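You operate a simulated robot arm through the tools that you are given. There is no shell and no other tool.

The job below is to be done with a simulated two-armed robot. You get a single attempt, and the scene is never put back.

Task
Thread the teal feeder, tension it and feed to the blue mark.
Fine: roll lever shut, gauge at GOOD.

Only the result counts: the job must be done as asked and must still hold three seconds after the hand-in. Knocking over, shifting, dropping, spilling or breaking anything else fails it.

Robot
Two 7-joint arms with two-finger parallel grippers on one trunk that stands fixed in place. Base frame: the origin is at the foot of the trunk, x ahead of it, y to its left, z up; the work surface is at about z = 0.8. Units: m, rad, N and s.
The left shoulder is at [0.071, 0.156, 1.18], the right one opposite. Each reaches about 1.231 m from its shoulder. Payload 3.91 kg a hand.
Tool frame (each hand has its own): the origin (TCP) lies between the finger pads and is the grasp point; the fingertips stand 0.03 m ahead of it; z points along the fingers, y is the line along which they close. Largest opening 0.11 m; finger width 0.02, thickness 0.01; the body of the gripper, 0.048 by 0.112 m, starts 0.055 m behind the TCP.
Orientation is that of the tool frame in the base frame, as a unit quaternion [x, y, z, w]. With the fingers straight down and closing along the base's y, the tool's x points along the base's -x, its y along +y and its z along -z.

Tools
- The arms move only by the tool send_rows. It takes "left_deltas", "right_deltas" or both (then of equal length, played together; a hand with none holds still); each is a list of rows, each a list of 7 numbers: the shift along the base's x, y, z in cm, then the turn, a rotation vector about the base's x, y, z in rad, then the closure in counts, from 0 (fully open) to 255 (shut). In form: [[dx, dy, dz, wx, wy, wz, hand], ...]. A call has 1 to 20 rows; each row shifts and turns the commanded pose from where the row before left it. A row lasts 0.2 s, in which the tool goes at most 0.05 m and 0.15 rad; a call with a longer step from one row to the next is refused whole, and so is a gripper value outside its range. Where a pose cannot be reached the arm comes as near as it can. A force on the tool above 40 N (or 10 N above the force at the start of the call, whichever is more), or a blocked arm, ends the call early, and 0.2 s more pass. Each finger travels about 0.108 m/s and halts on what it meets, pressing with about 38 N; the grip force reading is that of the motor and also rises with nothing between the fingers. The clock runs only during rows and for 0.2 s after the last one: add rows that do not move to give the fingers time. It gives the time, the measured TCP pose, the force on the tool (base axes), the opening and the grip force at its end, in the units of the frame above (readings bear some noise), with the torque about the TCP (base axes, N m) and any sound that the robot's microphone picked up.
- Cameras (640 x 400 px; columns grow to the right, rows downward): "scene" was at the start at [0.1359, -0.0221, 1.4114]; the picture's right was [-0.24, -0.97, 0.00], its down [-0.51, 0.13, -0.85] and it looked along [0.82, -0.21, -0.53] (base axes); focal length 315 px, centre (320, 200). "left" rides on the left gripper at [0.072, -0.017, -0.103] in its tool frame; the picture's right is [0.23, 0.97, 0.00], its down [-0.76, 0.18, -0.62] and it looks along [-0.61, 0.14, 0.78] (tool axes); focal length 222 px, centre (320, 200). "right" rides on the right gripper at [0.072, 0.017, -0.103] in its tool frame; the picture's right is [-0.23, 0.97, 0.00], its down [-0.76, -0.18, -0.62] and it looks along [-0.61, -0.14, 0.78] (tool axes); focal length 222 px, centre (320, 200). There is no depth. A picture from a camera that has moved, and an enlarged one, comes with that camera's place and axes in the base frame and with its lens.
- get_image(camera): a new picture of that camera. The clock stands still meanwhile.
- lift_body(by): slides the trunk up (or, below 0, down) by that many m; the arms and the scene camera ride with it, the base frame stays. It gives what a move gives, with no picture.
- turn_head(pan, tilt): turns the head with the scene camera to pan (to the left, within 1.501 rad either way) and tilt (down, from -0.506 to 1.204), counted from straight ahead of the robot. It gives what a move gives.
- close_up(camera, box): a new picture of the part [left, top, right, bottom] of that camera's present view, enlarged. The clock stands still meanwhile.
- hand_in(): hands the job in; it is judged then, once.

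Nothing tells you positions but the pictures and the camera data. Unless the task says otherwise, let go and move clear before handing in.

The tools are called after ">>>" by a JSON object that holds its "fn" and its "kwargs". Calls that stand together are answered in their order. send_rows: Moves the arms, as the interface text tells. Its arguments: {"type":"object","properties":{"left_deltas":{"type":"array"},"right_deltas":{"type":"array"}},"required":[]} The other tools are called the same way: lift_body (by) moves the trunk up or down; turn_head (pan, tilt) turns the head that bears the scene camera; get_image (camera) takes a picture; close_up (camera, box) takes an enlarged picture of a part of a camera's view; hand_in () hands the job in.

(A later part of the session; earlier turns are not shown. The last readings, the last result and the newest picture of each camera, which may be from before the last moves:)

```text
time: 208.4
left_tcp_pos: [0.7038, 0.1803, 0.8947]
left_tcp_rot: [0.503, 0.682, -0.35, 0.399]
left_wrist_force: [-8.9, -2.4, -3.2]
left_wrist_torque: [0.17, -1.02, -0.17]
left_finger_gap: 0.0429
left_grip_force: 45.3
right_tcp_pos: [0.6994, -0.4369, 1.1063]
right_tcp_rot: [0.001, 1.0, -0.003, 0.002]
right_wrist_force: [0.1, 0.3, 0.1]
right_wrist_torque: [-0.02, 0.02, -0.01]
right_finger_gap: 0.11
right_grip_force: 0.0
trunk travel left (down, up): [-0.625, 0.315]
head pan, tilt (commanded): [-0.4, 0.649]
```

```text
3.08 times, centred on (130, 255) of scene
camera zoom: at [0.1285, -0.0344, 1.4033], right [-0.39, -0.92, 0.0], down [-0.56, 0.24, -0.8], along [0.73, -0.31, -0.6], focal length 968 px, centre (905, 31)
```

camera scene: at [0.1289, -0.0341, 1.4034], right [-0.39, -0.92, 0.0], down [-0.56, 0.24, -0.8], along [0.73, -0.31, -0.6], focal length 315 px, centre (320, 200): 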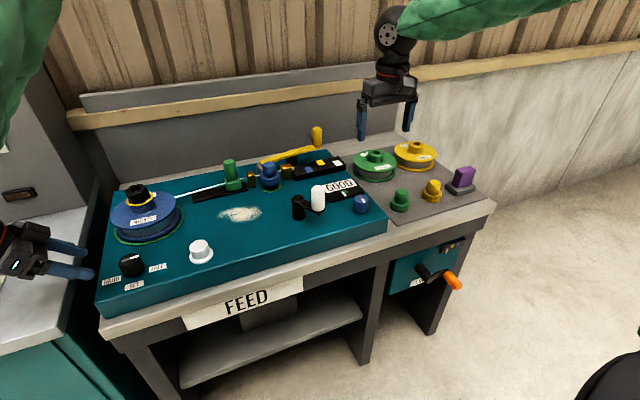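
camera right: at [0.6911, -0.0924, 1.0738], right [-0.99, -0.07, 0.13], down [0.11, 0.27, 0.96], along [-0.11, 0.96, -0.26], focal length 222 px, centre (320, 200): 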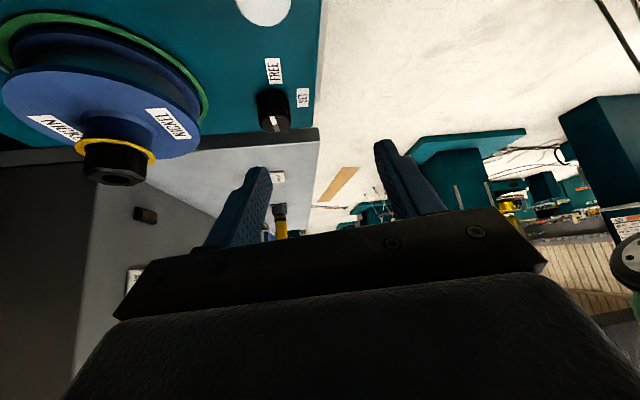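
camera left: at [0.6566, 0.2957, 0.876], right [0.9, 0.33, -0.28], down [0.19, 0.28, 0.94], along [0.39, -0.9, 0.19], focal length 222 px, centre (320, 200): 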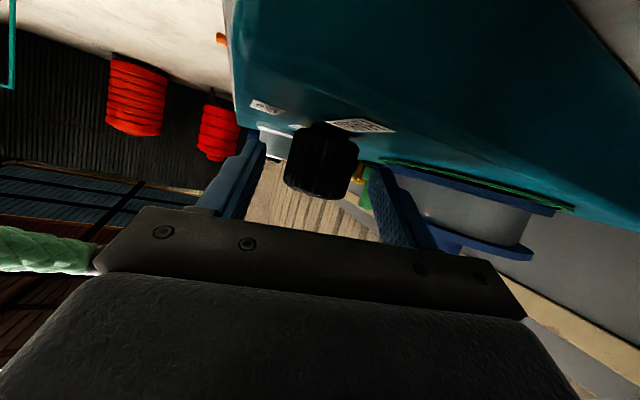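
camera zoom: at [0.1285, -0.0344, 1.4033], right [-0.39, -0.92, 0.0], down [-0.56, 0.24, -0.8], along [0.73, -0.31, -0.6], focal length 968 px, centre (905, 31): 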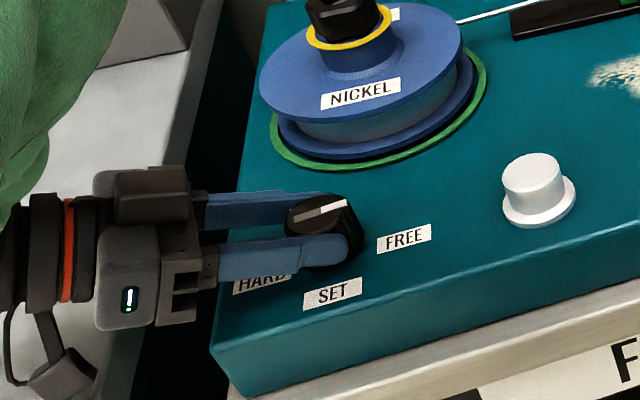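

>>> {"fn": "send_rows", "kwargs": {"left_deltas": [[0.14, 0, 0, 0, 0, -0.08, 230], [0.14, 0, 0, 0, 0, -0.08, 230], [0.14, 0, 0, 0, 0, -0.08, 230], [0.14, 0, 0, 0, 0, -0.08, 230], [0.14, -0.02, 0, 0, 0, -0.08, 230], [0.14, -0.03, 0, 0, 0, -0.08, 230], [0.14, -0.03, 0, 0, 0, -0.08, 230], [0, 0, 0, 0, 0, 0, 230]]}}

>>> {"fn": "close_up", "kwargs": {"camera": "scene", "box": [40, 190, 220, 320]}}

>>> {"fn": "get_image", "kwargs": {"camera": "left"}}

```text
time: 210.2
left_tcp_pos: [0.7156, 0.1789, 0.8953]
left_tcp_rot: [0.671, 0.517, -0.447, 0.287]
left_wrist_force: [-14.6, 9.0, -18.7]
left_wrist_torque: [0.25, -0.99, -0.32]
left_finger_gap: 0.0426
left_grip_force: 45.3
right_tcp_pos: [0.6992, -0.4354, 1.1056]
right_tcp_rot: [0.001, 1.0, -0.003, 0.001]
right_wrist_force: [0.7, 0.6, 1.1]
right_wrist_torque: [0.0, 0.0, -0.02]
right_finger_gap: 0.11
right_grip_force: 0.0
trunk travel left (down, up): [-0.625, 0.315]
head pan, tilt (commanded): [-0.4, 0.649]
```

```text
3.08 times, centred on (130, 255) of scene
camera zoom: at [0.1291, -0.0331, 1.4033], right [-0.39, -0.92, 0.0], down [-0.56, 0.23, -0.8], along [0.73, -0.31, -0.6], focal length 968 px, centre (905, 31)
```

zoom: 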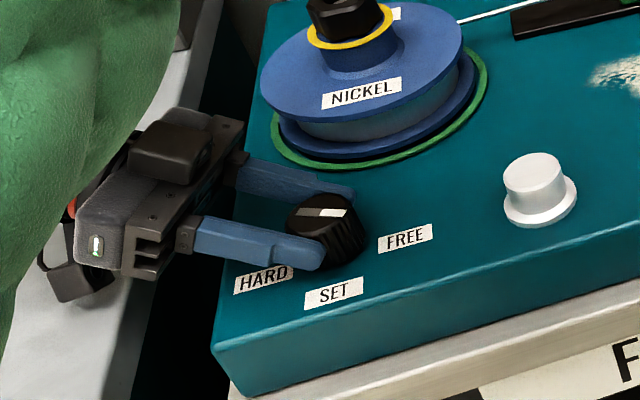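

```text
taken
camera left: at [0.735, 0.303, 0.876], right [0.94, -0.19, -0.28], down [0.31, 0.14, 0.94], along [-0.14, -0.97, 0.19], focal length 222 px, centre (320, 200)
```

left: 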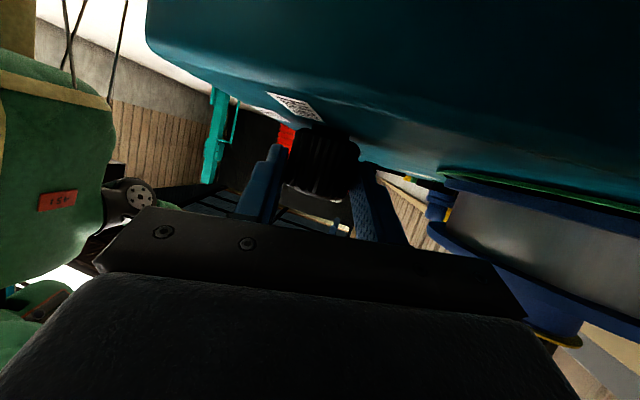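

The knob is turning with the hand. I'll rotate a little more, still with over 1.5 cm clearance to the spool, then regrasp for the rest.

>>> {"fn": "send_rows", "kwargs": {"left_deltas": [[0, 0.05, 0, 0, 0, -0.08, 230], [0.1, -0.03, 0, 0, 0, -0.08, 230], [0.1, -0.05, 0, 0, 0, -0.08, 230], [0, 0, 0, 0, 0, 0, 230]]}}

>>> {"fn": "close_up", "kwargs": {"camera": "scene", "box": [60, 220, 180, 310]}}

```text
time: 211.2
left_tcp_pos: [0.7174, 0.1779, 0.895]
left_tcp_rot: [0.729, 0.432, -0.478, 0.231]
left_wrist_force: [6.5, -5.0, -14.7]
left_wrist_torque: [-0.89, -1.06, 0.14]
left_finger_gap: 0.0428
left_grip_force: 44.8
right_tcp_pos: [0.7012, -0.4368, 1.1052]
right_tcp_rot: [0.002, 1.0, -0.003, 0.001]
right_wrist_force: [-0.2, -0.9, 0.5]
right_wrist_torque: [0.01, -0.03, -0.01]
right_finger_gap: 0.1101
right_grip_force: 0.0
trunk travel left (down, up): [-0.625, 0.315]
head pan, tilt (commanded): [-0.4, 0.649]
```

```text
4.44 times, centred on (120, 265) of scene
camera zoom: at [0.1307, -0.0343, 1.4032], right [-0.39, -0.92, 0.0], down [-0.56, 0.24, -0.8], along [0.73, -0.31, -0.61], focal length 1399 px, centre (1209, -89)
```

zoom: 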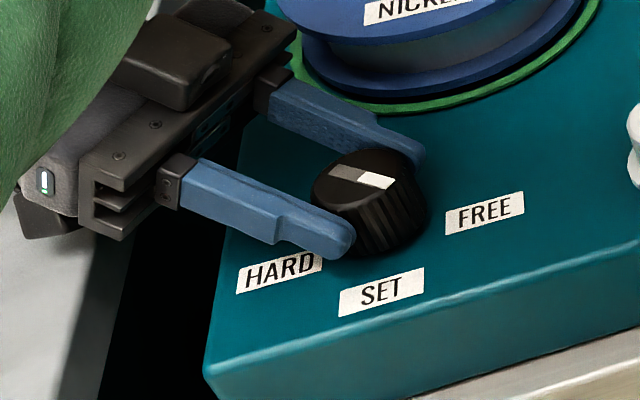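

About 37° remain to SET. The open fingers can swing around the knob without leaving it, so I'll open, rotate back, close and turn again.

>>> {"fn": "send_rows", "kwargs": {"left_deltas": [[0, 0, 0, 0, 0, 0, 150], [0, 0, 0, 0, 0, 0, 90], [0, 0, 0, 0, 0, 0, 90], [-0.19, 0.04, 0, 0, 0, 0.1, 90], [-0.19, 0.04, 0, 0, 0, 0.1, 90], [-0.19, 0.04, 0, 0, 0, 0.1, 90], [-0.19, 0.04, 0, 0, 0, 0.1, 90], [-0.19, 0.04, 0, 0, 0, 0.1, 90], [-0.19, 0.04, 0, 0, 0, 0.1, 90], [-0.19, 0.04, 0, 0, 0, 0.1, 90], [0, 0, 0, 0, 0, 0, 90]]}}

>>> {"fn": "close_up", "kwargs": {"camera": "scene", "box": [60, 220, 180, 310]}}

```text
time: 213.6
left_tcp_pos: [0.7029, 0.1805, 0.8969]
left_tcp_rot: [0.536, 0.657, -0.369, 0.381]
left_wrist_force: [-1.2, -0.2, -0.3]
left_wrist_torque: [-0.03, 0.03, -0.01]
left_finger_gap: 0.0713
left_grip_force: 0.0
right_tcp_pos: [0.7001, -0.4358, 1.1059]
right_tcp_rot: [0.0, 1.0, -0.001, 0.001]
right_wrist_force: [-1.5, 0.4, 0.3]
right_wrist_torque: [-0.03, 0.0, -0.04]
right_finger_gap: 0.1099
right_grip_force: 0.1
trunk travel left (down, up): [-0.625, 0.315]
head pan, tilt (commanded): [-0.4, 0.649]
```

```text
4.44 times, centred on (120, 265) of scene
camera zoom: at [0.1293, -0.0342, 1.4033], right [-0.39, -0.92, 0.0], down [-0.56, 0.24, -0.8], along [0.73, -0.31, -0.61], focal length 1399 px, centre (1209, -89)
```

zoom: 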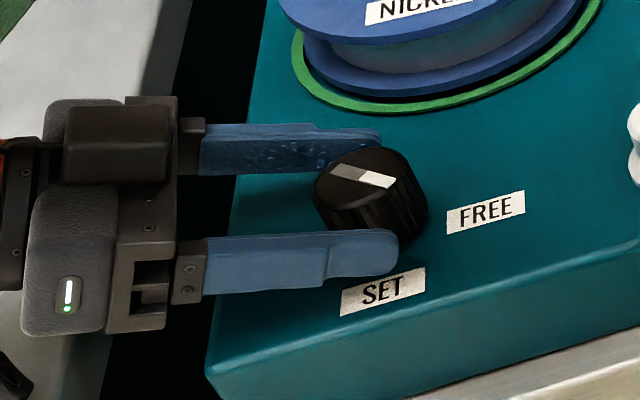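

>>> {"fn": "send_rows", "kwargs": {"left_deltas": [[0, 0, 0, 0, 0, 0, 140], [0, 0, 0, 0, 0, 0, 180], [0, 0, 0, 0, 0, 0, 230], [0, 0, 0, 0, 0, 0, 230], [0.14, 0, 0, 0, 0, -0.08, 230], [0.14, 0, 0, 0, 0, -0.08, 230], [0.14, 0, 0, 0, 0, -0.08, 230], [0.14, -0.02, 0, 0, 0, -0.08, 230], [0.14, -0.03, 0, 0, 0, -0.08, 230], [0.14, -0.03, 0, 0, 0, -0.08, 230], [0.14, -0.04, 0, 0, 0, -0.08, 230], [0.12, -0.04, 0, 0, 0, -0.08, 230], [0.12, -0.05, 0, 0, 0, -0.08, 230], [0, 0, 0, 0, 0, 0, 230]]}}

>>> {"fn": "close_up", "kwargs": {"camera": "scene", "box": [60, 220, 180, 310]}}

```text
time: 215.1
left_tcp_pos: [0.7095, 0.1829, 0.8959]
left_tcp_rot: [0.597, 0.603, -0.402, 0.345]
left_wrist_force: [15.9, 4.3, -7.6]
left_wrist_torque: [0.61, -1.24, 0.3]
left_finger_gap: 0.042
left_grip_force: 45.4
right_tcp_pos: [0.6998, -0.4367, 1.1044]
right_tcp_rot: [0.001, 1.0, -0.003, 0.0]
right_wrist_force: [-0.4, 0.1, 1.7]
right_wrist_torque: [0.02, -0.02, 0.0]
right_finger_gap: 0.11
right_grip_force: 0.1
trunk travel left (down, up): [-0.625, 0.315]
head pan, tilt (commanded): [-0.4, 0.649]
stopped in row 7 (left hand): the force on the tool passed its limit at 42 N (the readings are from after the stop); the commanded pose is now the measured one
```

```text
4.44 times, centred on (120, 265) of scene
camera zoom: at [0.1302, -0.0338, 1.4027], right [-0.39, -0.92, 0.0], down [-0.56, 0.24, -0.8], along [0.73, -0.31, -0.61], focal length 1399 px, centre (1209, -89)
```

zoom: 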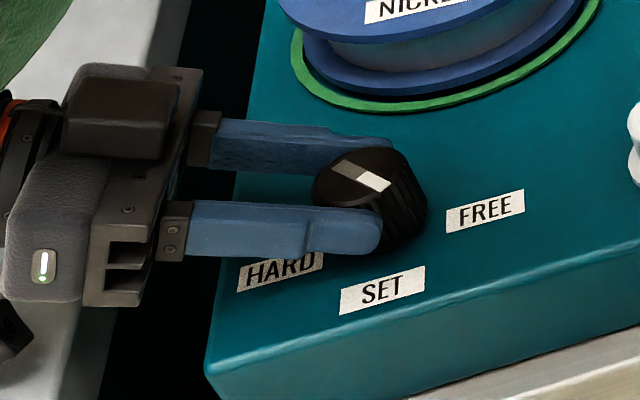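

>>> {"fn": "send_rows", "kwargs": {"left_deltas": [[0.3, -0.1, 0, 0, 0, 0, 230], [0.12, 0, 0, 0, 0, -0.07, 230], [0.12, -0.02, 0, 0, 0, -0.07, 230], [0.12, -0.02, 0, 0, 0, -0.07, 230], [0.12, -0.03, 0, 0, 0, -0.07, 230], [0.1, -0.04, 0, 0, 0, -0.07, 230], [0.1, -0.04, 0, 0, 0, -0.07, 230], [0, 0, 0, 0, 0, 0, 230]]}}

>>> {"fn": "close_up", "kwargs": {"camera": "scene", "box": [60, 220, 180, 310]}}

```text
time: 216.9
left_tcp_pos: [0.7166, 0.1798, 0.8958]
left_tcp_rot: [0.708, 0.465, -0.467, 0.253]
left_wrist_force: [-18.3, 11.9, -24.0]
left_wrist_torque: [0.32, -1.12, -0.44]
left_finger_gap: 0.0421
left_grip_force: 44.7
right_tcp_pos: [0.6995, -0.4352, 1.1059]
right_tcp_rot: [0.001, 1.0, -0.003, 0.0]
right_wrist_force: [-0.5, 0.0, 0.0]
right_wrist_torque: [-0.03, -0.06, 0.02]
right_finger_gap: 0.1102
right_grip_force: 0.0
trunk travel left (down, up): [-0.625, 0.315]
head pan, tilt (commanded): [-0.4, 0.649]
```

```text
4.44 times, centred on (120, 265) of scene
camera zoom: at [0.1292, -0.0328, 1.4032], right [-0.39, -0.92, 0.0], down [-0.56, 0.23, -0.8], along [0.73, -0.31, -0.6], focal length 1399 px, centre (1209, -89)
```

zoom: 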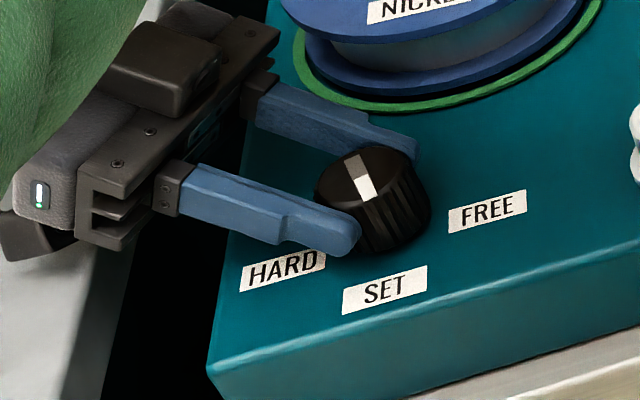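

About 14° left. A little more.

>>> {"fn": "send_rows", "kwargs": {"left_deltas": [[-0.25, 0.1, -0.2, 0, 0, 0, 230], [0.08, -0.04, 0, 0, 0, -0.08, 230], [0.08, -0.05, 0, 0, 0, -0.08, 230], [0.08, -0.05, 0, 0, 0, -0.08, 230], [0, 0, 0, 0, 0, 0, 230]]}}

>>> {"fn": "close_up", "kwargs": {"camera": "scene", "box": [60, 220, 180, 310]}}

```text
time: 217.9
left_tcp_pos: [0.7197, 0.1768, 0.8948]
left_tcp_rot: [0.751, 0.39, -0.494, 0.197]
left_wrist_force: [-21.1, 7.3, 12.8]
left_wrist_torque: [-1.18, -0.66, -0.47]
left_finger_gap: 0.0426
left_grip_force: 45.2
left hand out of reach, approached as far as the arm can: row 4
right_tcp_pos: [0.6993, -0.437, 1.1065]
right_tcp_rot: [0.002, 1.0, -0.003, 0.002]
right_wrist_force: [0.7, -0.3, 0.0]
right_wrist_torque: [0.03, 0.04, 0.04]
right_finger_gap: 0.11
right_grip_force: 0.1
trunk travel left (down, up): [-0.625, 0.315]
head pan, tilt (commanded): [-0.4, 0.649]
stopped in row 4 (left hand): the force on the tool passed its limit at 58 N (the readings are from after the stop); the commanded pose is now the measured one
```

```text
4.44 times, centred on (120, 265) of scene
camera zoom: at [0.1274, -0.0345, 1.4038], right [-0.39, -0.92, 0.0], down [-0.56, 0.24, -0.8], along [0.73, -0.31, -0.6], focal length 1399 px, centre (1209, -89)
```

zoom: 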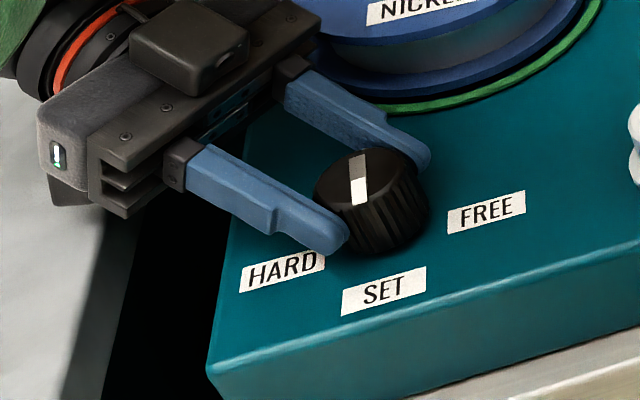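

The pointer now sits at SET, as it was at the start. I'll open, swing the open fingers back around the knob away from the spool, then withdraw to the left.

>>> {"fn": "send_rows", "kwargs": {"left_deltas": [[0, 0, 0, 0, 0, 0, 150], [0, 0, 0, 0, 0, 0, 90], [0, 0, 0, 0, 0, 0, 90], [-0.15, 0.05, 0.1, 0, 0, 0.1, 90], [-0.18, 0.05, 0.1, 0, 0, 0.1, 90], [-0.19, 0.04, 0.1, 0, 0, 0.1, 90], [-0.19, 0.04, 0, 0, 0, 0.1, 90], [-0.19, 0.04, 0, 0, 0, 0.1, 90], [-0.19, 0.03, 0, 0, 0, 0.1, 90], [-0.19, 0.03, 0, 0, 0, 0.1, 90], [0, 0, 0, 0, 0, 0, 90]]}}

>>> {"fn": "close_up", "kwargs": {"camera": "scene", "box": [60, 190, 220, 310]}}

```text
time: 220.3
left_tcp_pos: [0.7096, 0.1802, 0.897]
left_tcp_rot: [0.571, 0.625, -0.396, 0.356]
left_wrist_force: [0.0, -0.5, 0.4]
left_wrist_torque: [0.0, -0.03, -0.03]
left_finger_gap: 0.0712
left_grip_force: 0.1
right_tcp_pos: [0.6997, -0.4358, 1.1056]
right_tcp_rot: [0.001, 1.0, -0.003, 0.001]
right_wrist_force: [0.6, -0.4, 0.0]
right_wrist_torque: [-0.03, 0.03, -0.04]
right_finger_gap: 0.11
right_grip_force: 0.1
trunk travel left (down, up): [-0.625, 0.315]
head pan, tilt (commanded): [-0.4, 0.649]
```

```text
3.33 times, centred on (140, 250) of scene
camera zoom: at [0.1294, -0.0342, 1.4033], right [-0.39, -0.92, 0.0], down [-0.56, 0.24, -0.8], along [0.73, -0.31, -0.61], focal length 1049 px, centre (920, 33)
```

zoom: 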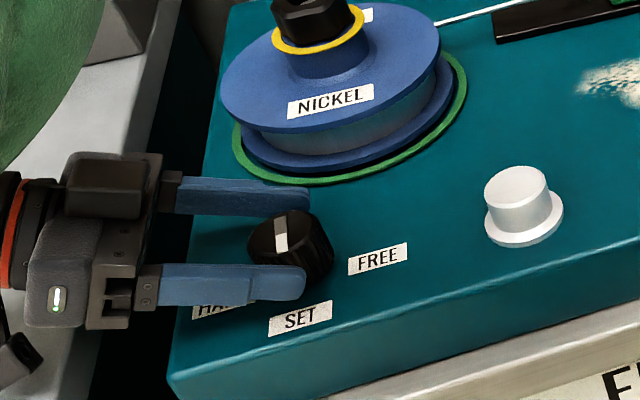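

>>> {"fn": "send_rows", "kwargs": {"left_deltas": [[0, 1.5, 0.5, 0, 0, 0, 90], [0, 2, 0.8, 0, 0, 0, 90], [0, 2, 0.8, 0, 0, 0, 90], [-0.5, 2, 1, 0, 0, 0, 90], [-1, 2, 1, 0, 0, 0, 90], [-1.5, 2, 1, 0, 0, 0, 90], [-2, 2.5, 1, 0, 0, 0, 90], [-2, 2.5, 1, 0, 0, 0, 90], [-2, 2.5, 1, 0, 0, 0, 90], [0, 0, 0, 0, 0, 0, 90]]}}

>>> {"fn": "turn_head", "kwargs": {"pan": -0.25, "tilt": 0.65}}

>>> {"fn": "get_image", "kwargs": {"camera": "scene"}}

>>> {"fn": "close_up", "kwargs": {"camera": "scene", "box": [130, 150, 420, 300]}}

```text
time: 222.5
left_tcp_pos: [0.6224, 0.3679, 0.9788]
left_tcp_rot: [0.572, 0.624, -0.396, 0.355]
left_wrist_force: [0.5, -0.2, -0.7]
left_wrist_torque: [-0.01, 0.02, -0.01]
left_finger_gap: 0.0714
left_grip_force: 0.1
right_tcp_pos: [0.7001, -0.438, 1.1046]
right_tcp_rot: [0.001, 1.0, -0.003, 0.001]
right_wrist_force: [0.1, -0.6, -0.6]
right_wrist_torque: [0.01, 0.02, 0.0]
right_finger_gap: 0.11
right_grip_force: 0.1
trunk travel left (down, up): [-0.625, 0.315]
head pan, tilt (commanded): [-0.4, 0.649]
```

```text
time: 223.2
left_tcp_pos: [0.6229, 0.3702, 0.978]
left_tcp_rot: [0.573, 0.624, -0.396, 0.354]
left_wrist_force: [0.5, 0.1, -1.3]
left_wrist_torque: [0.01, -0.01, -0.01]
left_finger_gap: 0.0712
left_grip_force: 0.1
right_tcp_pos: [0.6998, -0.4365, 1.1057]
right_tcp_rot: [0.001, 1.0, -0.003, 0.001]
right_wrist_force: [0.2, -0.3, -0.1]
right_wrist_torque: [0.0, 0.01, 0.01]
right_finger_gap: 0.1099
right_grip_force: 0.1
trunk travel left (down, up): [-0.625, 0.315]
head pan, tilt (commanded): [-0.25, 0.649]
```

```text
taken
camera scene: at [0.1331, -0.0216, 1.4033], right [-0.25, -0.97, 0.0], down [-0.59, 0.15, -0.8], along [0.77, -0.2, -0.6], focal length 315 px, centre (320, 200)
```

scene: 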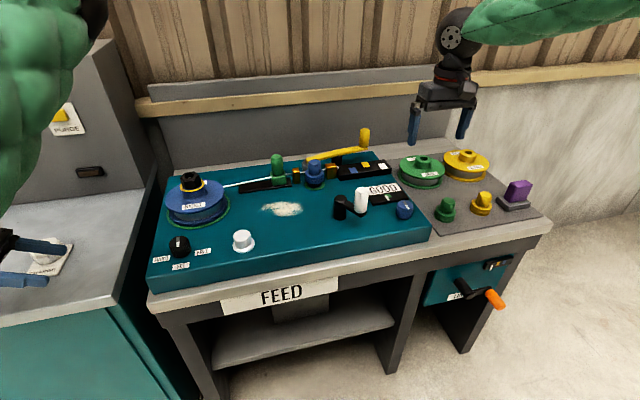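

```text
2.21 times, centred on (275, 225) of scene
camera zoom: at [0.1331, -0.0216, 1.4033], right [-0.25, -0.97, 0.0], down [-0.59, 0.15, -0.8], along [0.77, -0.2, -0.6], focal length 694 px, centre (419, 145)
```

zoom: 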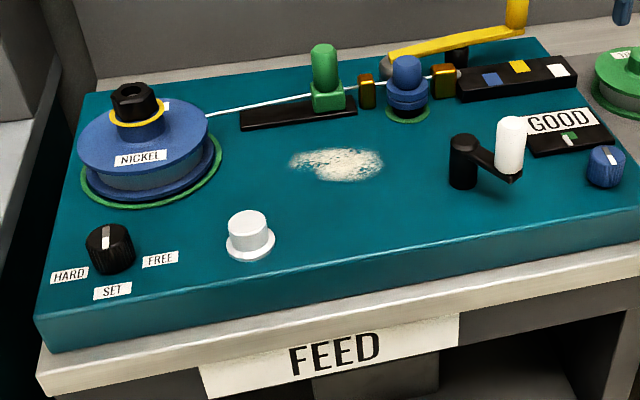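

The brake is back at SET, the gauge still reads GOOD, and the spool is undisturbed. Next is the crank: I'll bring the right hand above it to measure the pivot and handle.

>>> {"fn": "send_rows", "kwargs": {"right_deltas": [[1, 4, 0, 0, 0, 0, 0], [1, 4, 0, 0, 0, 0, 0], [1, 4, 0, 0, 0, 0, 0], [1, 4, 0, 0, 0, 0, 0], [0, 0, 0, 0, 0, 0, 0]]}}

>>> {"fn": "get_image", "kwargs": {"camera": "right"}}

>>> {"fn": "close_up", "kwargs": {"camera": "right", "box": [220, 50, 420, 180]}}

>>> {"fn": "close_up", "kwargs": {"camera": "scene", "box": [310, 150, 430, 240]}}

```text
time: 224.4
left_tcp_pos: [0.6217, 0.3681, 0.9792]
left_tcp_rot: [0.573, 0.624, -0.396, 0.355]
left_wrist_force: [-0.1, 0.6, -0.4]
left_wrist_torque: [0.04, -0.02, 0.03]
left_finger_gap: 0.0712
left_grip_force: 0.0
right_tcp_pos: [0.7392, -0.2764, 1.1061]
right_tcp_rot: [0.001, 1.0, -0.003, 0.002]
right_wrist_force: [0.2, -0.2, -0.1]
right_wrist_torque: [0.0, -0.03, 0.01]
right_finger_gap: 0.1101
right_grip_force: 0.0
trunk travel left (down, up): [-0.625, 0.315]
head pan, tilt (commanded): [-0.25, 0.649]
```

```text
taken
camera right: at [0.6651, -0.2591, 1.2073], right [0.23, 0.97, 0.0], down [0.76, -0.18, 0.63], along [0.61, -0.15, -0.78], focal length 222 px, centre (320, 200)
```

right: 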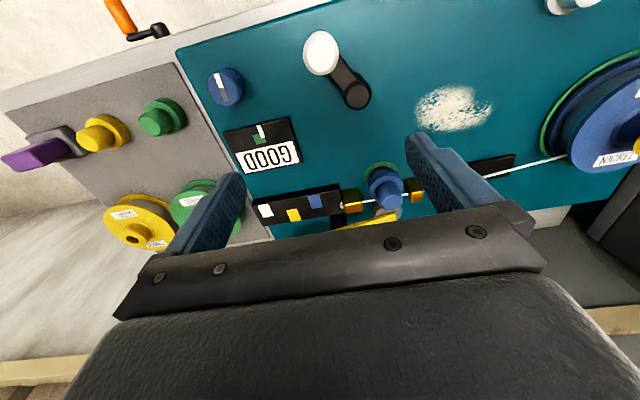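

```text
3.08 times, centred on (320, 115) of right
camera zoom: at [0.6651, -0.2591, 1.2073], right [0.23, 0.97, 0.0], down [0.76, -0.18, 0.63], along [0.61, -0.15, -0.78], focal length 684 px, centre (320, 462)
```

zoom: 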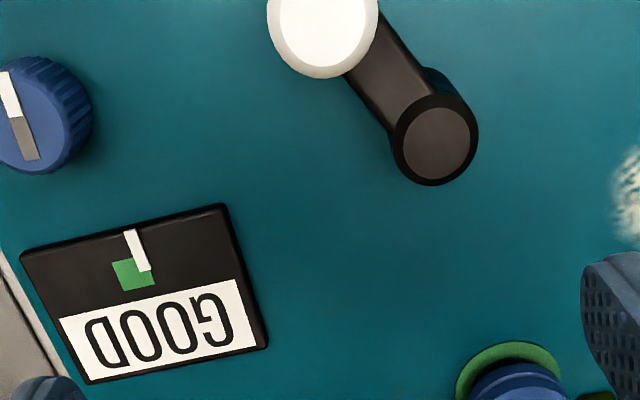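

```text
4.44 times, centred on (370, 195) of scene
camera zoom: at [0.1324, -0.0233, 1.4034], right [-0.25, -0.97, 0.0], down [-0.59, 0.15, -0.8], along [0.77, -0.2, -0.6], focal length 1399 px, centre (98, 222)
```

zoom: 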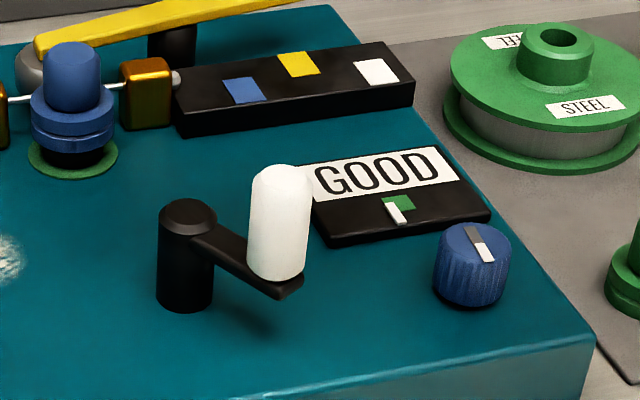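

I measure the crank pivot at (0.744, −0.232) and the handle at (0.685, −0.263), a radius of 6.6 cm. I'll lower the right hand onto the white handle and grip it.

>>> {"fn": "send_rows", "kwargs": {"right_deltas": [[-2.7, 0.7, -1, 0, 0, 0, 0], [-2.7, 0.65, -2, 0, 0, 0, 0], [0, 0, -3.5, 0, 0, 0, 60], [0, 0, -3.5, 0, 0, 0, 60], [0, 0, 0, 0, 0, 0, 60]]}}

>>> {"fn": "get_image", "kwargs": {"camera": "right"}}

>>> {"fn": "close_up", "kwargs": {"camera": "scene", "box": [290, 120, 430, 240]}}

```text
time: 225.6
left_tcp_pos: [0.6214, 0.3694, 0.9795]
left_tcp_rot: [0.573, 0.623, -0.398, 0.355]
left_wrist_force: [-0.5, -0.3, -0.5]
left_wrist_torque: [0.04, -0.02, 0.02]
left_finger_gap: 0.0711
left_grip_force: 0.1
right_tcp_pos: [0.6853, -0.2625, 1.0064]
right_tcp_rot: [0.001, 1.0, -0.003, 0.002]
right_wrist_force: [0.0, 0.1, 0.0]
right_wrist_torque: [-0.01, -0.04, -0.03]
right_finger_gap: 0.0844
right_grip_force: 0.1
trunk travel left (down, up): [-0.625, 0.315]
head pan, tilt (commanded): [-0.25, 0.649]
```

```text
taken
camera right: at [0.6121, -0.244, 1.1081], right [0.23, 0.97, -0.01], down [0.76, -0.17, 0.63], along [0.61, -0.15, -0.78], focal length 222 px, centre (320, 200)
```

right: 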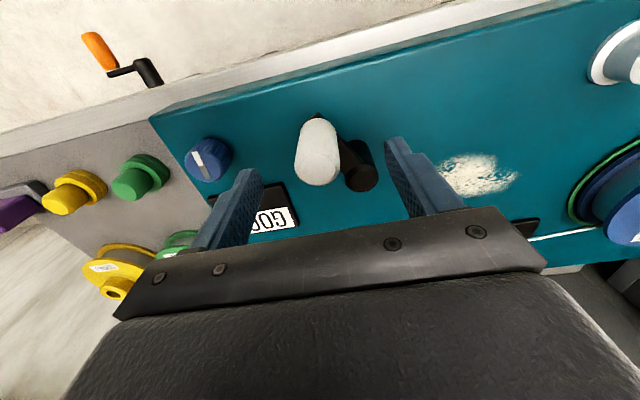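

```text
3.33 times, centred on (360, 180) of scene
camera zoom: at [0.1327, -0.0214, 1.4034], right [-0.25, -0.97, 0.0], down [-0.59, 0.15, -0.8], along [0.77, -0.2, -0.6], focal length 1049 px, centre (187, 267)
```

zoom: 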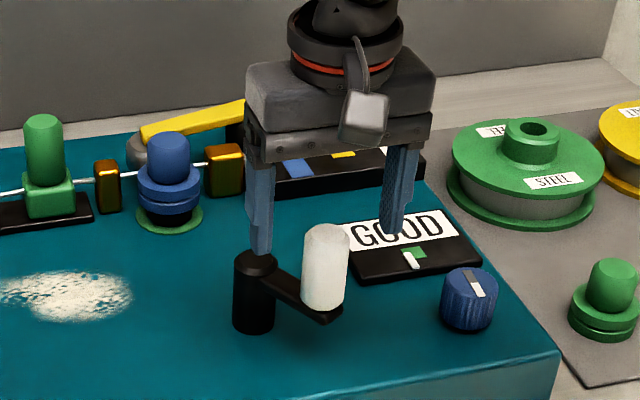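

>>> {"fn": "send_rows", "kwargs": {"right_deltas": [[0, -0.1, -2, 0, 0, 0, 60], [0, 0, -2.1, 0, 0, 0, 60], [0, 0, 0, 0, 0, 0, 130], [0, 0, 0, 0, 0, 0, 190], [0, 0, 0, 0, 0, 0, 220], [0, 0, 0, 0, 0, 0, 220]]}}

>>> {"fn": "close_up", "kwargs": {"camera": "scene", "box": [290, 120, 430, 240]}}

```text
time: 227.0
left_tcp_pos: [0.6214, 0.3693, 0.979]
left_tcp_rot: [0.573, 0.624, -0.396, 0.355]
left_wrist_force: [-0.1, 0.9, 0.3]
left_wrist_torque: [0.0, -0.01, 0.03]
left_finger_gap: 0.0712
left_grip_force: 0.1
right_tcp_pos: [0.6864, -0.2638, 0.9635]
right_tcp_rot: [0.001, 1.0, -0.003, 0.001]
right_wrist_force: [-3.2, -1.0, -1.4]
right_wrist_torque: [1.21, -0.25, 0.03]
right_finger_gap: 0.0316
right_grip_force: 45.2
trunk travel left (down, up): [-0.625, 0.315]
head pan, tilt (commanded): [-0.25, 0.649]
```

```text
3.33 times, centred on (360, 180) of scene
camera zoom: at [0.1331, -0.022, 1.4033], right [-0.25, -0.97, 0.0], down [-0.59, 0.15, -0.8], along [0.77, -0.2, -0.6], focal length 1049 px, centre (187, 267)
```

zoom: 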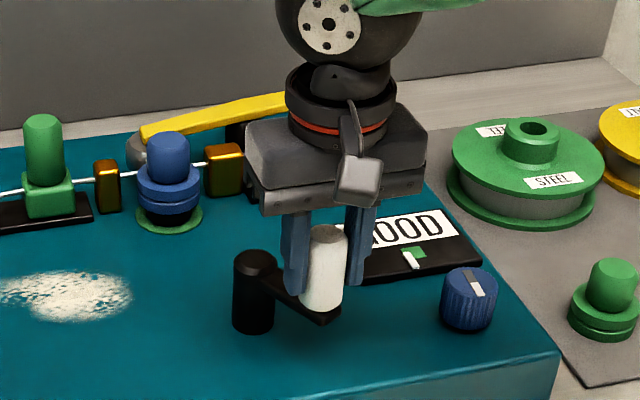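

>>> {"fn": "get_image", "kwargs": {"camera": "right"}}

>>> {"fn": "get_image", "kwargs": {"camera": "left"}}

```text
taken
camera right: at [0.6128, -0.2456, 1.0666], right [0.23, 0.97, -0.01], down [0.76, -0.18, 0.63], along [0.61, -0.15, -0.78], focal length 222 px, centre (320, 200)
```

right: 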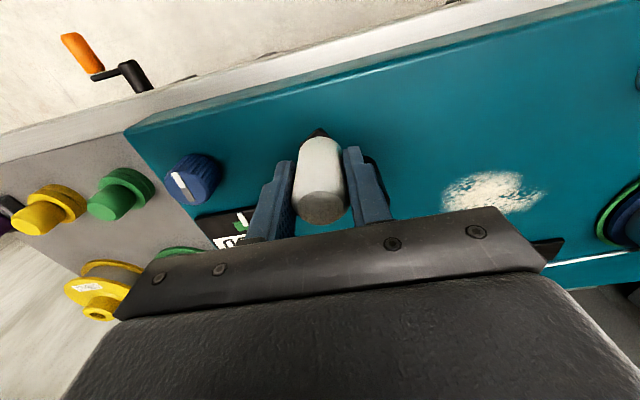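

```text
taken
camera left: at [0.6, 0.4922, 0.9597], right [0.95, 0.13, -0.29], down [0.25, 0.24, 0.94], along [0.19, -0.96, 0.19], focal length 222 px, centre (320, 200)
```

left: 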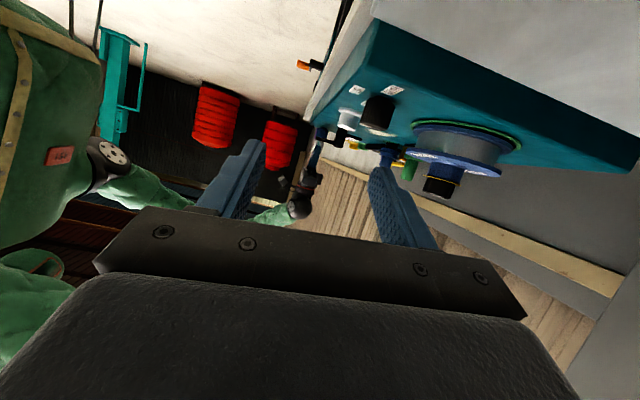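

The handle is gripped. I'll turn it about 20° clockwise seen from above, which should feed the wire toward the marks, and check.

>>> {"fn": "send_rows", "kwargs": {"right_deltas": [[-0.34, 0.74, 0, 0, 0, 0, 220], [-0.23, 0.71, 0, 0, 0, 0, 220], [-0.15, 0.73, 0, 0, 0, 0, 220], [0, 0, 0, 0, 0, 0, 220]]}}

>>> {"fn": "close_up", "kwargs": {"camera": "scene", "box": [290, 120, 430, 240]}}

```text
time: 228.0
left_tcp_pos: [0.6219, 0.3698, 0.9781]
left_tcp_rot: [0.572, 0.624, -0.396, 0.355]
left_wrist_force: [-0.2, 0.4, 0.3]
left_wrist_torque: [-0.02, -0.03, 0.0]
left_finger_gap: 0.0713
left_grip_force: 0.1
right_tcp_pos: [0.6788, -0.2412, 0.9649]
right_tcp_rot: [0.001, 1.0, -0.002, 0.001]
right_wrist_force: [4.1, -1.2, -0.5]
right_wrist_torque: [1.1, 0.05, 0.03]
right_finger_gap: 0.0317
right_grip_force: 45.1
trunk travel left (down, up): [-0.625, 0.315]
head pan, tilt (commanded): [-0.25, 0.649]
```

```text
3.33 times, centred on (360, 180) of scene
camera zoom: at [0.1338, -0.022, 1.4033], right [-0.25, -0.97, 0.0], down [-0.59, 0.15, -0.8], along [0.77, -0.2, -0.61], focal length 1049 px, centre (187, 267)
```

zoom: 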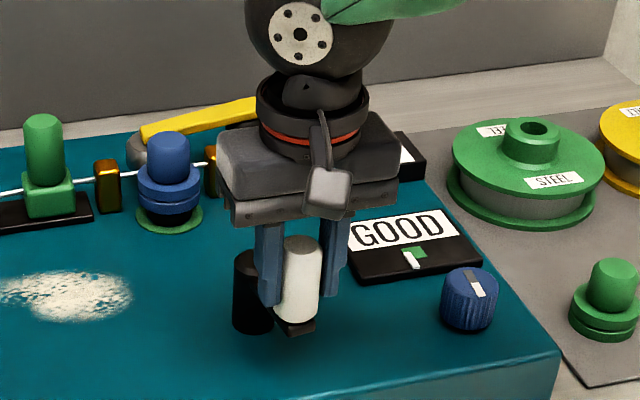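

>>> {"fn": "send_rows", "kwargs": {"right_deltas": [[0, 0, 0, 0, 0, 0, 130], [0, 0, 0, 0, 0, 0, 60], [0, 0, 3, 0, 0, 0, 60], [0, 0, 4, 0, 0, 0, 60], [0, -4, 1, 0, 0, 0, 60], [0, -4.5, 0, 0, 0, 0, 60], [0, -4.5, 0, 0, 0, 0, 60], [0, -4, 0, 0, 0, 0, 60], [0, 0, 0, 0, 0, 0, 60]]}}

>>> {"fn": "close_up", "kwargs": {"camera": "scene", "box": [290, 130, 430, 240]}}

>>> {"fn": "close_up", "kwargs": {"camera": "scene", "box": [320, 145, 400, 195]}}

```text
time: 230.0
left_tcp_pos: [0.6228, 0.3701, 0.9777]
left_tcp_rot: [0.572, 0.624, -0.397, 0.355]
left_wrist_force: [0.2, 0.3, 0.8]
left_wrist_torque: [0.0, -0.01, 0.01]
left_finger_gap: 0.071
left_grip_force: 0.1
right_tcp_pos: [0.6801, -0.412, 1.0425]
right_tcp_rot: [0.001, 1.0, -0.004, 0.001]
right_wrist_force: [0.0, 0.7, 1.1]
right_wrist_torque: [0.01, -0.01, 0.0]
right_finger_gap: 0.0842
right_grip_force: 0.0
trunk travel left (down, up): [-0.625, 0.315]
head pan, tilt (commanded): [-0.25, 0.649]
```

```text
3.64 times, centred on (360, 185) of scene
camera zoom: at [0.1335, -0.0205, 1.4033], right [-0.25, -0.97, 0.0], down [-0.59, 0.15, -0.8], along [0.77, -0.2, -0.61], focal length 1144 px, centre (174, 254)
```

zoom: 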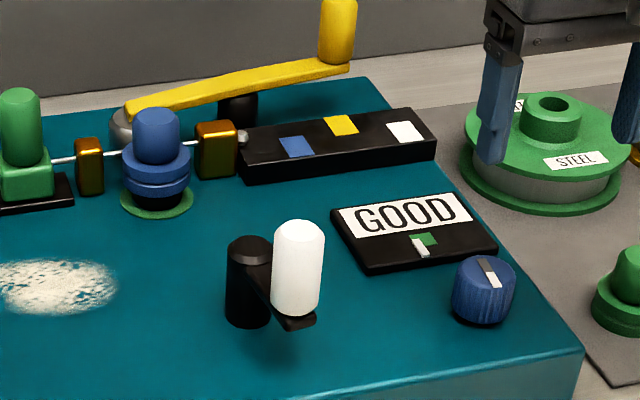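

```text
8.00 times, centred on (360, 170) of scene
camera zoom: at [0.1335, -0.0205, 1.4033], right [-0.25, -0.97, 0.0], down [-0.59, 0.15, -0.8], along [0.77, -0.2, -0.61], focal length 2518 px, centre (0, 440)
```

zoom: 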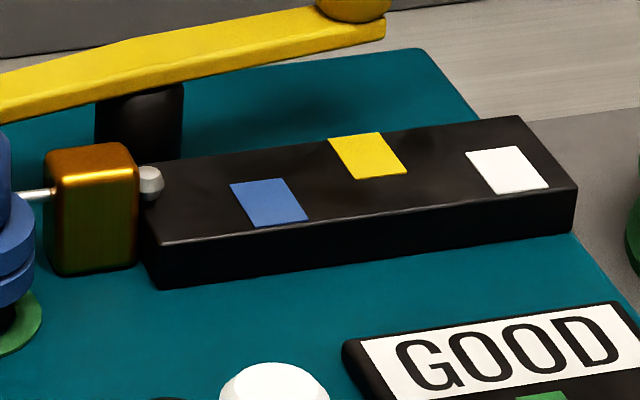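

The tip advanced about 3 mm for 20°, so clockwise is the right way, and roughly one turn should be needed in all. I'll regrasp and crank another 80°.

>>> {"fn": "send_rows", "kwargs": {"right_deltas": [[-0.05, 4.2, 0, 0, 0, 0, 60], [-0.05, 4.3, 0, 0, 0, 0, 60], [-0.05, 4.3, 0, 0, 0, 0, 60], [-0.05, 4.24, 0, 0, 0, 0, 60], [0, 0, 0, 0, 0, 0, 60], [0, 0, -3.9, 0, 0, 0, 60], [0, 0, -3.85, 0, 0, 0, 60], [0, 0, 0, 0, 0, 0, 140], [0, 0, 0, 0, 0, 0, 200], [0, 0, 0, 0, 0, 0, 220], [0, 0, 0, 0, 0, 0, 220]]}}

>>> {"fn": "close_up", "kwargs": {"camera": "scene", "box": [290, 130, 430, 240]}}

```text
time: 232.4
left_tcp_pos: [0.6206, 0.369, 0.9789]
left_tcp_rot: [0.572, 0.624, -0.396, 0.355]
left_wrist_force: [0.0, 0.6, 0.0]
left_wrist_torque: [0.02, -0.01, -0.01]
left_finger_gap: 0.0711
left_grip_force: 0.0
right_tcp_pos: [0.6751, -0.244, 0.9672]
right_tcp_rot: [0.001, 1.0, -0.002, 0.001]
right_wrist_force: [-5.8, -0.8, 0.4]
right_wrist_torque: [1.12, -0.01, -0.01]
right_finger_gap: 0.0314
right_grip_force: 45.0
trunk travel left (down, up): [-0.625, 0.315]
head pan, tilt (commanded): [-0.25, 0.649]
```

```text
3.64 times, centred on (360, 185) of scene
camera zoom: at [0.1327, -0.0219, 1.4034], right [-0.25, -0.97, 0.0], down [-0.59, 0.15, -0.8], along [0.77, -0.2, -0.6], focal length 1144 px, centre (174, 254)
```

zoom: 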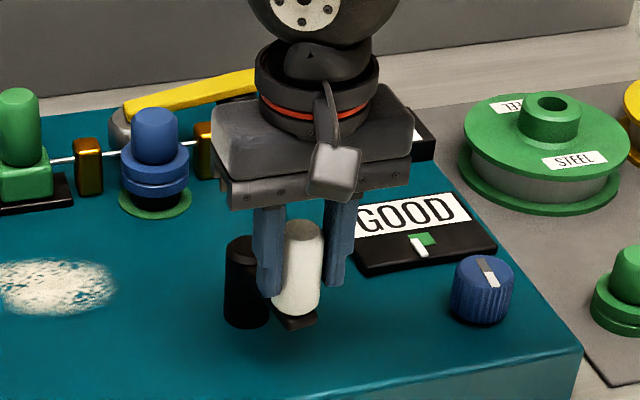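

Gripped again at the same angle. Now cranking about 80° further along the measured circle.

>>> {"fn": "send_rows", "kwargs": {"right_deltas": [[-0.06, 0.92, 0, 0, 0, 0, 220], [0.06, 0.92, 0, 0, 0, 0, 220], [0.2, 0.9, 0, 0, 0, 0, 220], [0.31, 0.86, 0, 0, 0, 0, 220], [0.43, 0.82, 0, 0, 0, 0, 220], [0.54, 0.74, 0, 0, 0, 0, 220], [0.64, 0.66, 0, 0, 0, 0, 220], [0.73, 0.57, 0, 0, 0, 0, 220], [0.8, 0.46, 0, 0, 0, 0, 220], [0.85, 0.35, 0, 0, 0, 0, 220], [0, 0, 0, 0, 0, 0, 220]]}}

>>> {"fn": "close_up", "kwargs": {"camera": "scene", "box": [290, 130, 430, 240]}}

```text
time: 234.8
left_tcp_pos: [0.6224, 0.3698, 0.9774]
left_tcp_rot: [0.572, 0.623, -0.397, 0.356]
left_wrist_force: [0.4, 0.1, -1.0]
left_wrist_torque: [-0.01, -0.01, 0.03]
left_finger_gap: 0.0714
left_grip_force: 0.0
right_tcp_pos: [0.7223, -0.1692, 0.9675]
right_tcp_rot: [0.0, 1.0, -0.003, 0.002]
right_wrist_force: [-2.3, 6.5, -3.6]
right_wrist_torque: [1.12, 0.28, 0.06]
right_finger_gap: 0.0316
right_grip_force: 45.5
trunk travel left (down, up): [-0.625, 0.315]
head pan, tilt (commanded): [-0.25, 0.649]
```

```text
3.64 times, centred on (360, 185) of scene
camera zoom: at [0.1336, -0.0212, 1.4033], right [-0.25, -0.97, 0.0], down [-0.59, 0.15, -0.8], along [0.77, -0.2, -0.61], focal length 1144 px, centre (174, 254)
```

zoom: 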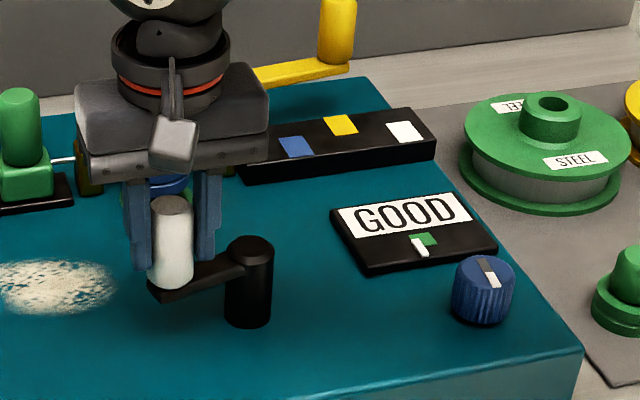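

>>> {"fn": "close_up", "kwargs": {"camera": "scene", "box": [335, 150, 400, 190]}}

```text
9.85 times, centred on (368, 170) of scene
camera zoom: at [0.1336, -0.0212, 1.4033], right [-0.25, -0.97, 0.0], down [-0.59, 0.15, -0.8], along [0.77, -0.2, -0.61], focal length 3099 px, centre (-148, 495)
```

zoom: 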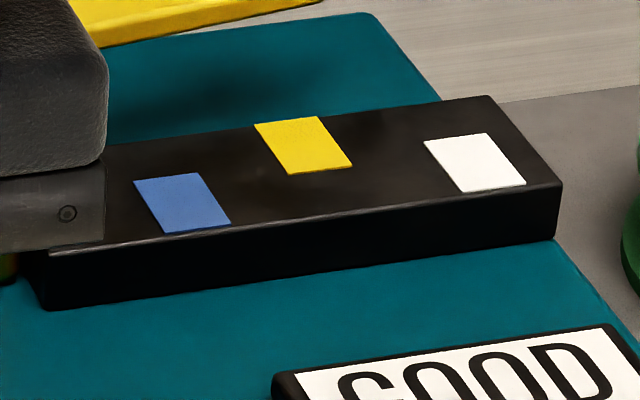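

The hand still hides the tip, and the blue mark is clear. I'll continue another 48° and look again.

>>> {"fn": "send_rows", "kwargs": {"right_deltas": [[0.89, 0.22, 0, 0, 0, 0, 220], [0.92, 0.1, 0, 0, 0, 0, 220], [0.92, -0.04, 0, 0, 0, 0, 220], [0.91, -0.16, 0, 0, 0, 0, 220], [0.87, -0.28, 0, 0, 0, 0, 220], [0.83, -0.4, 0, 0, 0, 0, 220], [0, 0, 0, 0, 0, 0, 220]]}}

>>> {"fn": "close_up", "kwargs": {"camera": "scene", "box": [290, 130, 430, 240]}}

>>> {"fn": "close_up", "kwargs": {"camera": "scene", "box": [335, 150, 400, 190]}}

```text
time: 236.4
left_tcp_pos: [0.6213, 0.3679, 0.9779]
left_tcp_rot: [0.573, 0.624, -0.396, 0.355]
left_wrist_force: [0.6, -0.3, -0.4]
left_wrist_torque: [0.01, -0.02, -0.03]
left_finger_gap: 0.0709
left_grip_force: 0.0
right_tcp_pos: [0.775, -0.1777, 0.967]
right_tcp_rot: [0.002, 1.0, -0.003, 0.001]
right_wrist_force: [-9.7, -15.0, 4.7]
right_wrist_torque: [0.78, 1.26, -0.1]
right_finger_gap: 0.0315
right_grip_force: 45.6
trunk travel left (down, up): [-0.625, 0.315]
head pan, tilt (commanded): [-0.25, 0.649]
```

```text
3.64 times, centred on (360, 185) of scene
camera zoom: at [0.1322, -0.0231, 1.4035], right [-0.25, -0.97, 0.0], down [-0.59, 0.15, -0.8], along [0.77, -0.2, -0.6], focal length 1144 px, centre (174, 254)
```

zoom: 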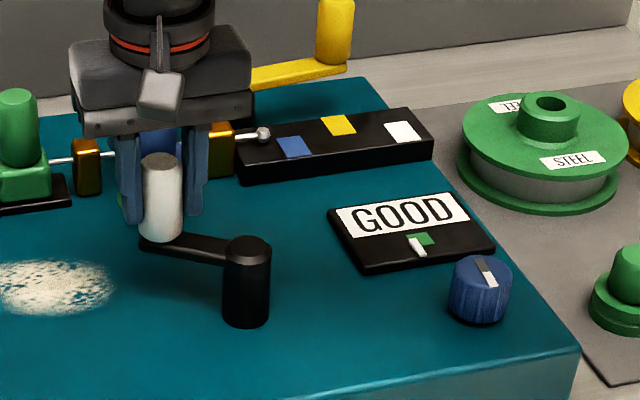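

```text
9.85 times, centred on (368, 170) of scene
camera zoom: at [0.1322, -0.0231, 1.4035], right [-0.25, -0.97, 0.0], down [-0.59, 0.15, -0.8], along [0.77, -0.2, -0.6], focal length 3099 px, centre (-148, 495)
```

zoom: 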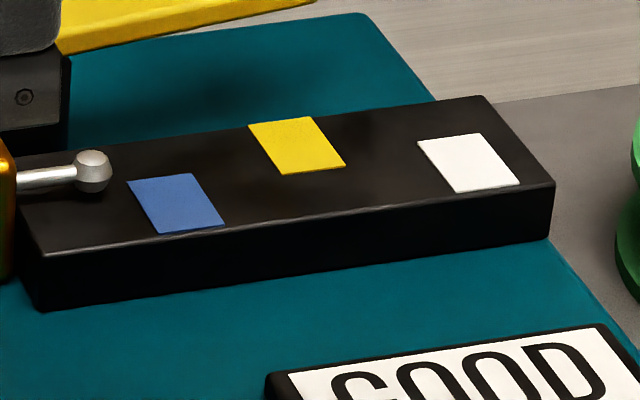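

The bead on the wire tip is visible now, at y ≈ −0.305, with the blue mark's centre at −0.332. That leaves about 2.7 cm, roughly 180° of crank. I'll turn 120° more, then check before finishing.

>>> {"fn": "send_rows", "kwargs": {"right_deltas": [[0.94, -0.66, 0, 0, 0, 0, 220], [0.82, -0.82, 0, 0, 0, 0, 220], [0.66, -0.94, 0, 0, 0, 0, 220], [0.48, -1.04, 0, 0, 0, 0, 220], [0.3, -1.11, 0, 0, 0, 0, 220], [0.1, -1.15, 0, 0, 0, 0, 220], [-0.1, -1.15, 0, 0, 0, 0, 220], [-0.3, -1.11, 0, 0, 0, 0, 220], [-0.48, -1.04, 0, 0, 0, 0, 220], [-0.66, -0.94, 0, 0, 0, 0, 220], [-0.82, -0.82, 0, 0, 0, 0, 220], [-0.94, -0.66, 0, 0, 0, 0, 220], [0, 0, 0, 0, 0, 0, 220]]}}

>>> {"fn": "close_up", "kwargs": {"camera": "scene", "box": [290, 130, 430, 240]}}

```text
time: 239.2
left_tcp_pos: [0.6205, 0.371, 0.9786]
left_tcp_rot: [0.572, 0.624, -0.396, 0.355]
left_wrist_force: [-0.9, -1.3, 0.1]
left_wrist_torque: [0.0, 0.02, 0.0]
left_finger_gap: 0.0712
left_grip_force: 0.2
right_tcp_pos: [0.7741, -0.2873, 0.9664]
right_tcp_rot: [0.0, 1.0, -0.003, 0.001]
right_wrist_force: [-8.5, 20.4, -5.4]
right_wrist_torque: [1.42, -0.02, 0.11]
right_finger_gap: 0.0309
right_grip_force: 45.2
trunk travel left (down, up): [-0.625, 0.315]
head pan, tilt (commanded): [-0.25, 0.649]
```

```text
3.64 times, centred on (360, 185) of scene
camera zoom: at [0.133, -0.02, 1.4034], right [-0.25, -0.97, 0.0], down [-0.59, 0.15, -0.8], along [0.77, -0.2, -0.6], focal length 1144 px, centre (174, 254)
```

zoom: 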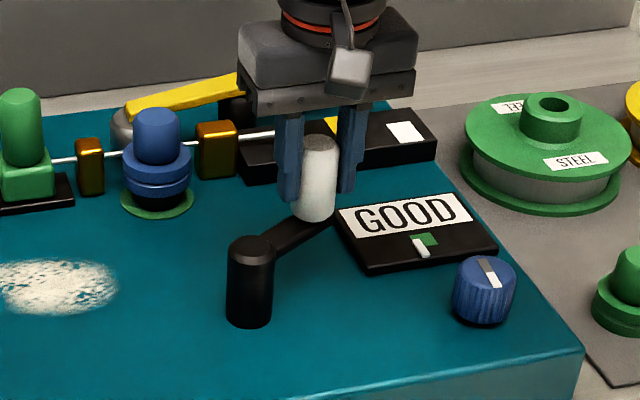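

>>> {"fn": "send_rows", "kwargs": {"right_deltas": [[0.1, 0.3, 0, 0, 0, 0, 220], [0, 0, 0, 0, 0, 0, 130], [0, 0, 0, 0, 0, 0, 60], [0, 0, 3, 0, 0, 0, 60], [0, 0, 4, 0, 0, 0, 60], [-1, -4, 1, 0, 0, 0, 60], [-1.5, -4.5, 0, 0, 0, 0, 60], [-2, -4.2, 0, 0, 0, 0, 60], [-2, -2, 0, 0, 0, 0, 60], [0, 0, 0, 0, 0, 0, 60]]}}

>>> {"fn": "close_up", "kwargs": {"camera": "scene", "box": [335, 150, 400, 190]}}

>>> {"fn": "close_up", "kwargs": {"camera": "scene", "box": [290, 130, 430, 240]}}

```text
time: 241.4
left_tcp_pos: [0.6233, 0.3699, 0.9776]
left_tcp_rot: [0.571, 0.624, -0.396, 0.356]
left_wrist_force: [-0.4, 0.2, -0.4]
left_wrist_torque: [-0.03, 0.0, -0.02]
left_finger_gap: 0.0715
left_grip_force: 0.1
right_tcp_pos: [0.7145, -0.435, 1.0492]
right_tcp_rot: [0.001, 1.0, -0.004, 0.001]
right_wrist_force: [0.2, -0.1, -1.1]
right_wrist_torque: [0.0, 0.01, 0.01]
right_finger_gap: 0.084
right_grip_force: 0.0
trunk travel left (down, up): [-0.625, 0.315]
head pan, tilt (commanded): [-0.25, 0.649]
```

```text
9.85 times, centred on (368, 170) of scene
camera zoom: at [0.1339, -0.021, 1.4032], right [-0.25, -0.97, 0.0], down [-0.59, 0.15, -0.8], along [0.77, -0.2, -0.61], focal length 3099 px, centre (-148, 495)
```

zoom: 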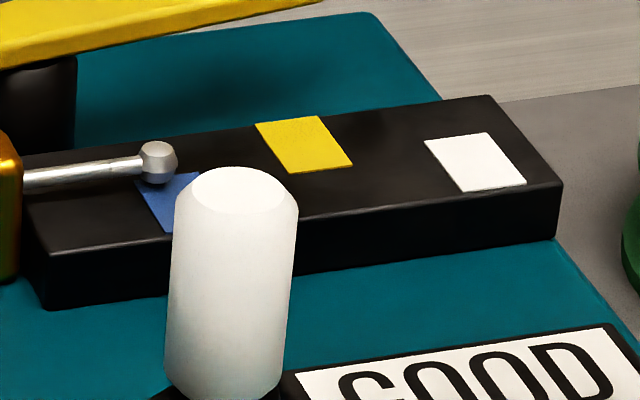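

```text
3.64 times, centred on (360, 185) of scene
camera zoom: at [0.1339, -0.021, 1.4032], right [-0.25, -0.97, 0.0], down [-0.59, 0.15, -0.8], along [0.77, -0.2, -0.61], focal length 1144 px, centre (174, 254)
```

zoom: 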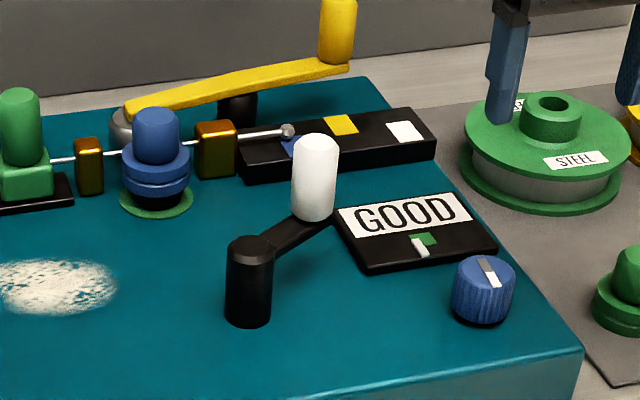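

The tip is at about y −0.325 and the blue centre at −0.332, so a little more is needed. My estimate depends on the wire's height, so I'll get a second view from above with the right wrist camera.

>>> {"fn": "send_rows", "kwargs": {"right_deltas": [[0, 0, 4, 0, 0, 0, 60], [2, 0, 4, 0, 0, 0, 60], [4, 0.5, 2, 0, 0, 0, 60], [4, 0.5, 0, 0, 0, 0, 60], [4, 0.5, 0, 0, 0, 0, 60], [0, 0, 0, 0, 0, 0, 60]]}}

>>> {"fn": "get_image", "kwargs": {"camera": "right"}}

>>> {"fn": "close_up", "kwargs": {"camera": "right", "box": [300, 60, 440, 150]}}

```text
time: 242.8
left_tcp_pos: [0.6207, 0.3696, 0.9796]
left_tcp_rot: [0.573, 0.623, -0.397, 0.355]
left_wrist_force: [-0.6, 0.3, 0.3]
left_wrist_torque: [0.04, 0.02, 0.01]
left_finger_gap: 0.0712
left_grip_force: 0.0
right_tcp_pos: [0.8499, -0.4168, 1.1496]
right_tcp_rot: [0.0, 1.0, -0.003, 0.002]
right_wrist_force: [-0.3, -0.2, 0.5]
right_wrist_torque: [0.01, -0.01, 0.01]
right_finger_gap: 0.0843
right_grip_force: 0.1
trunk travel left (down, up): [-0.625, 0.315]
head pan, tilt (commanded): [-0.25, 0.649]
```

```text
taken
camera right: at [0.7761, -0.4004, 1.2515], right [0.23, 0.97, 0.0], down [0.76, -0.18, 0.63], along [0.61, -0.15, -0.78], focal length 222 px, centre (320, 200)
```

right: 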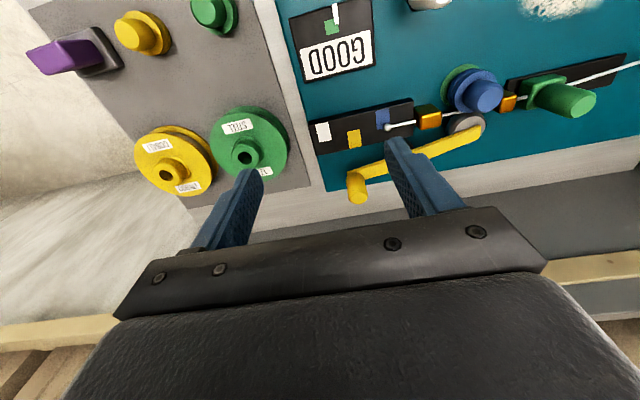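

```text
4.44 times, centred on (370, 105) of right
camera zoom: at [0.7761, -0.4004, 1.2515], right [0.23, 0.97, 0.0], down [0.76, -0.18, 0.63], along [0.61, -0.15, -0.78], focal length 987 px, centre (98, 622)
```

zoom: 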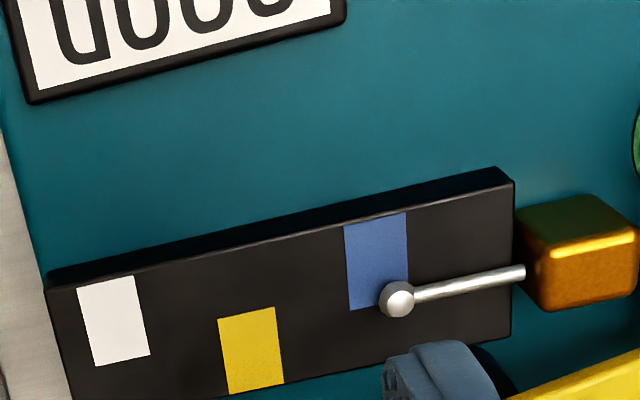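

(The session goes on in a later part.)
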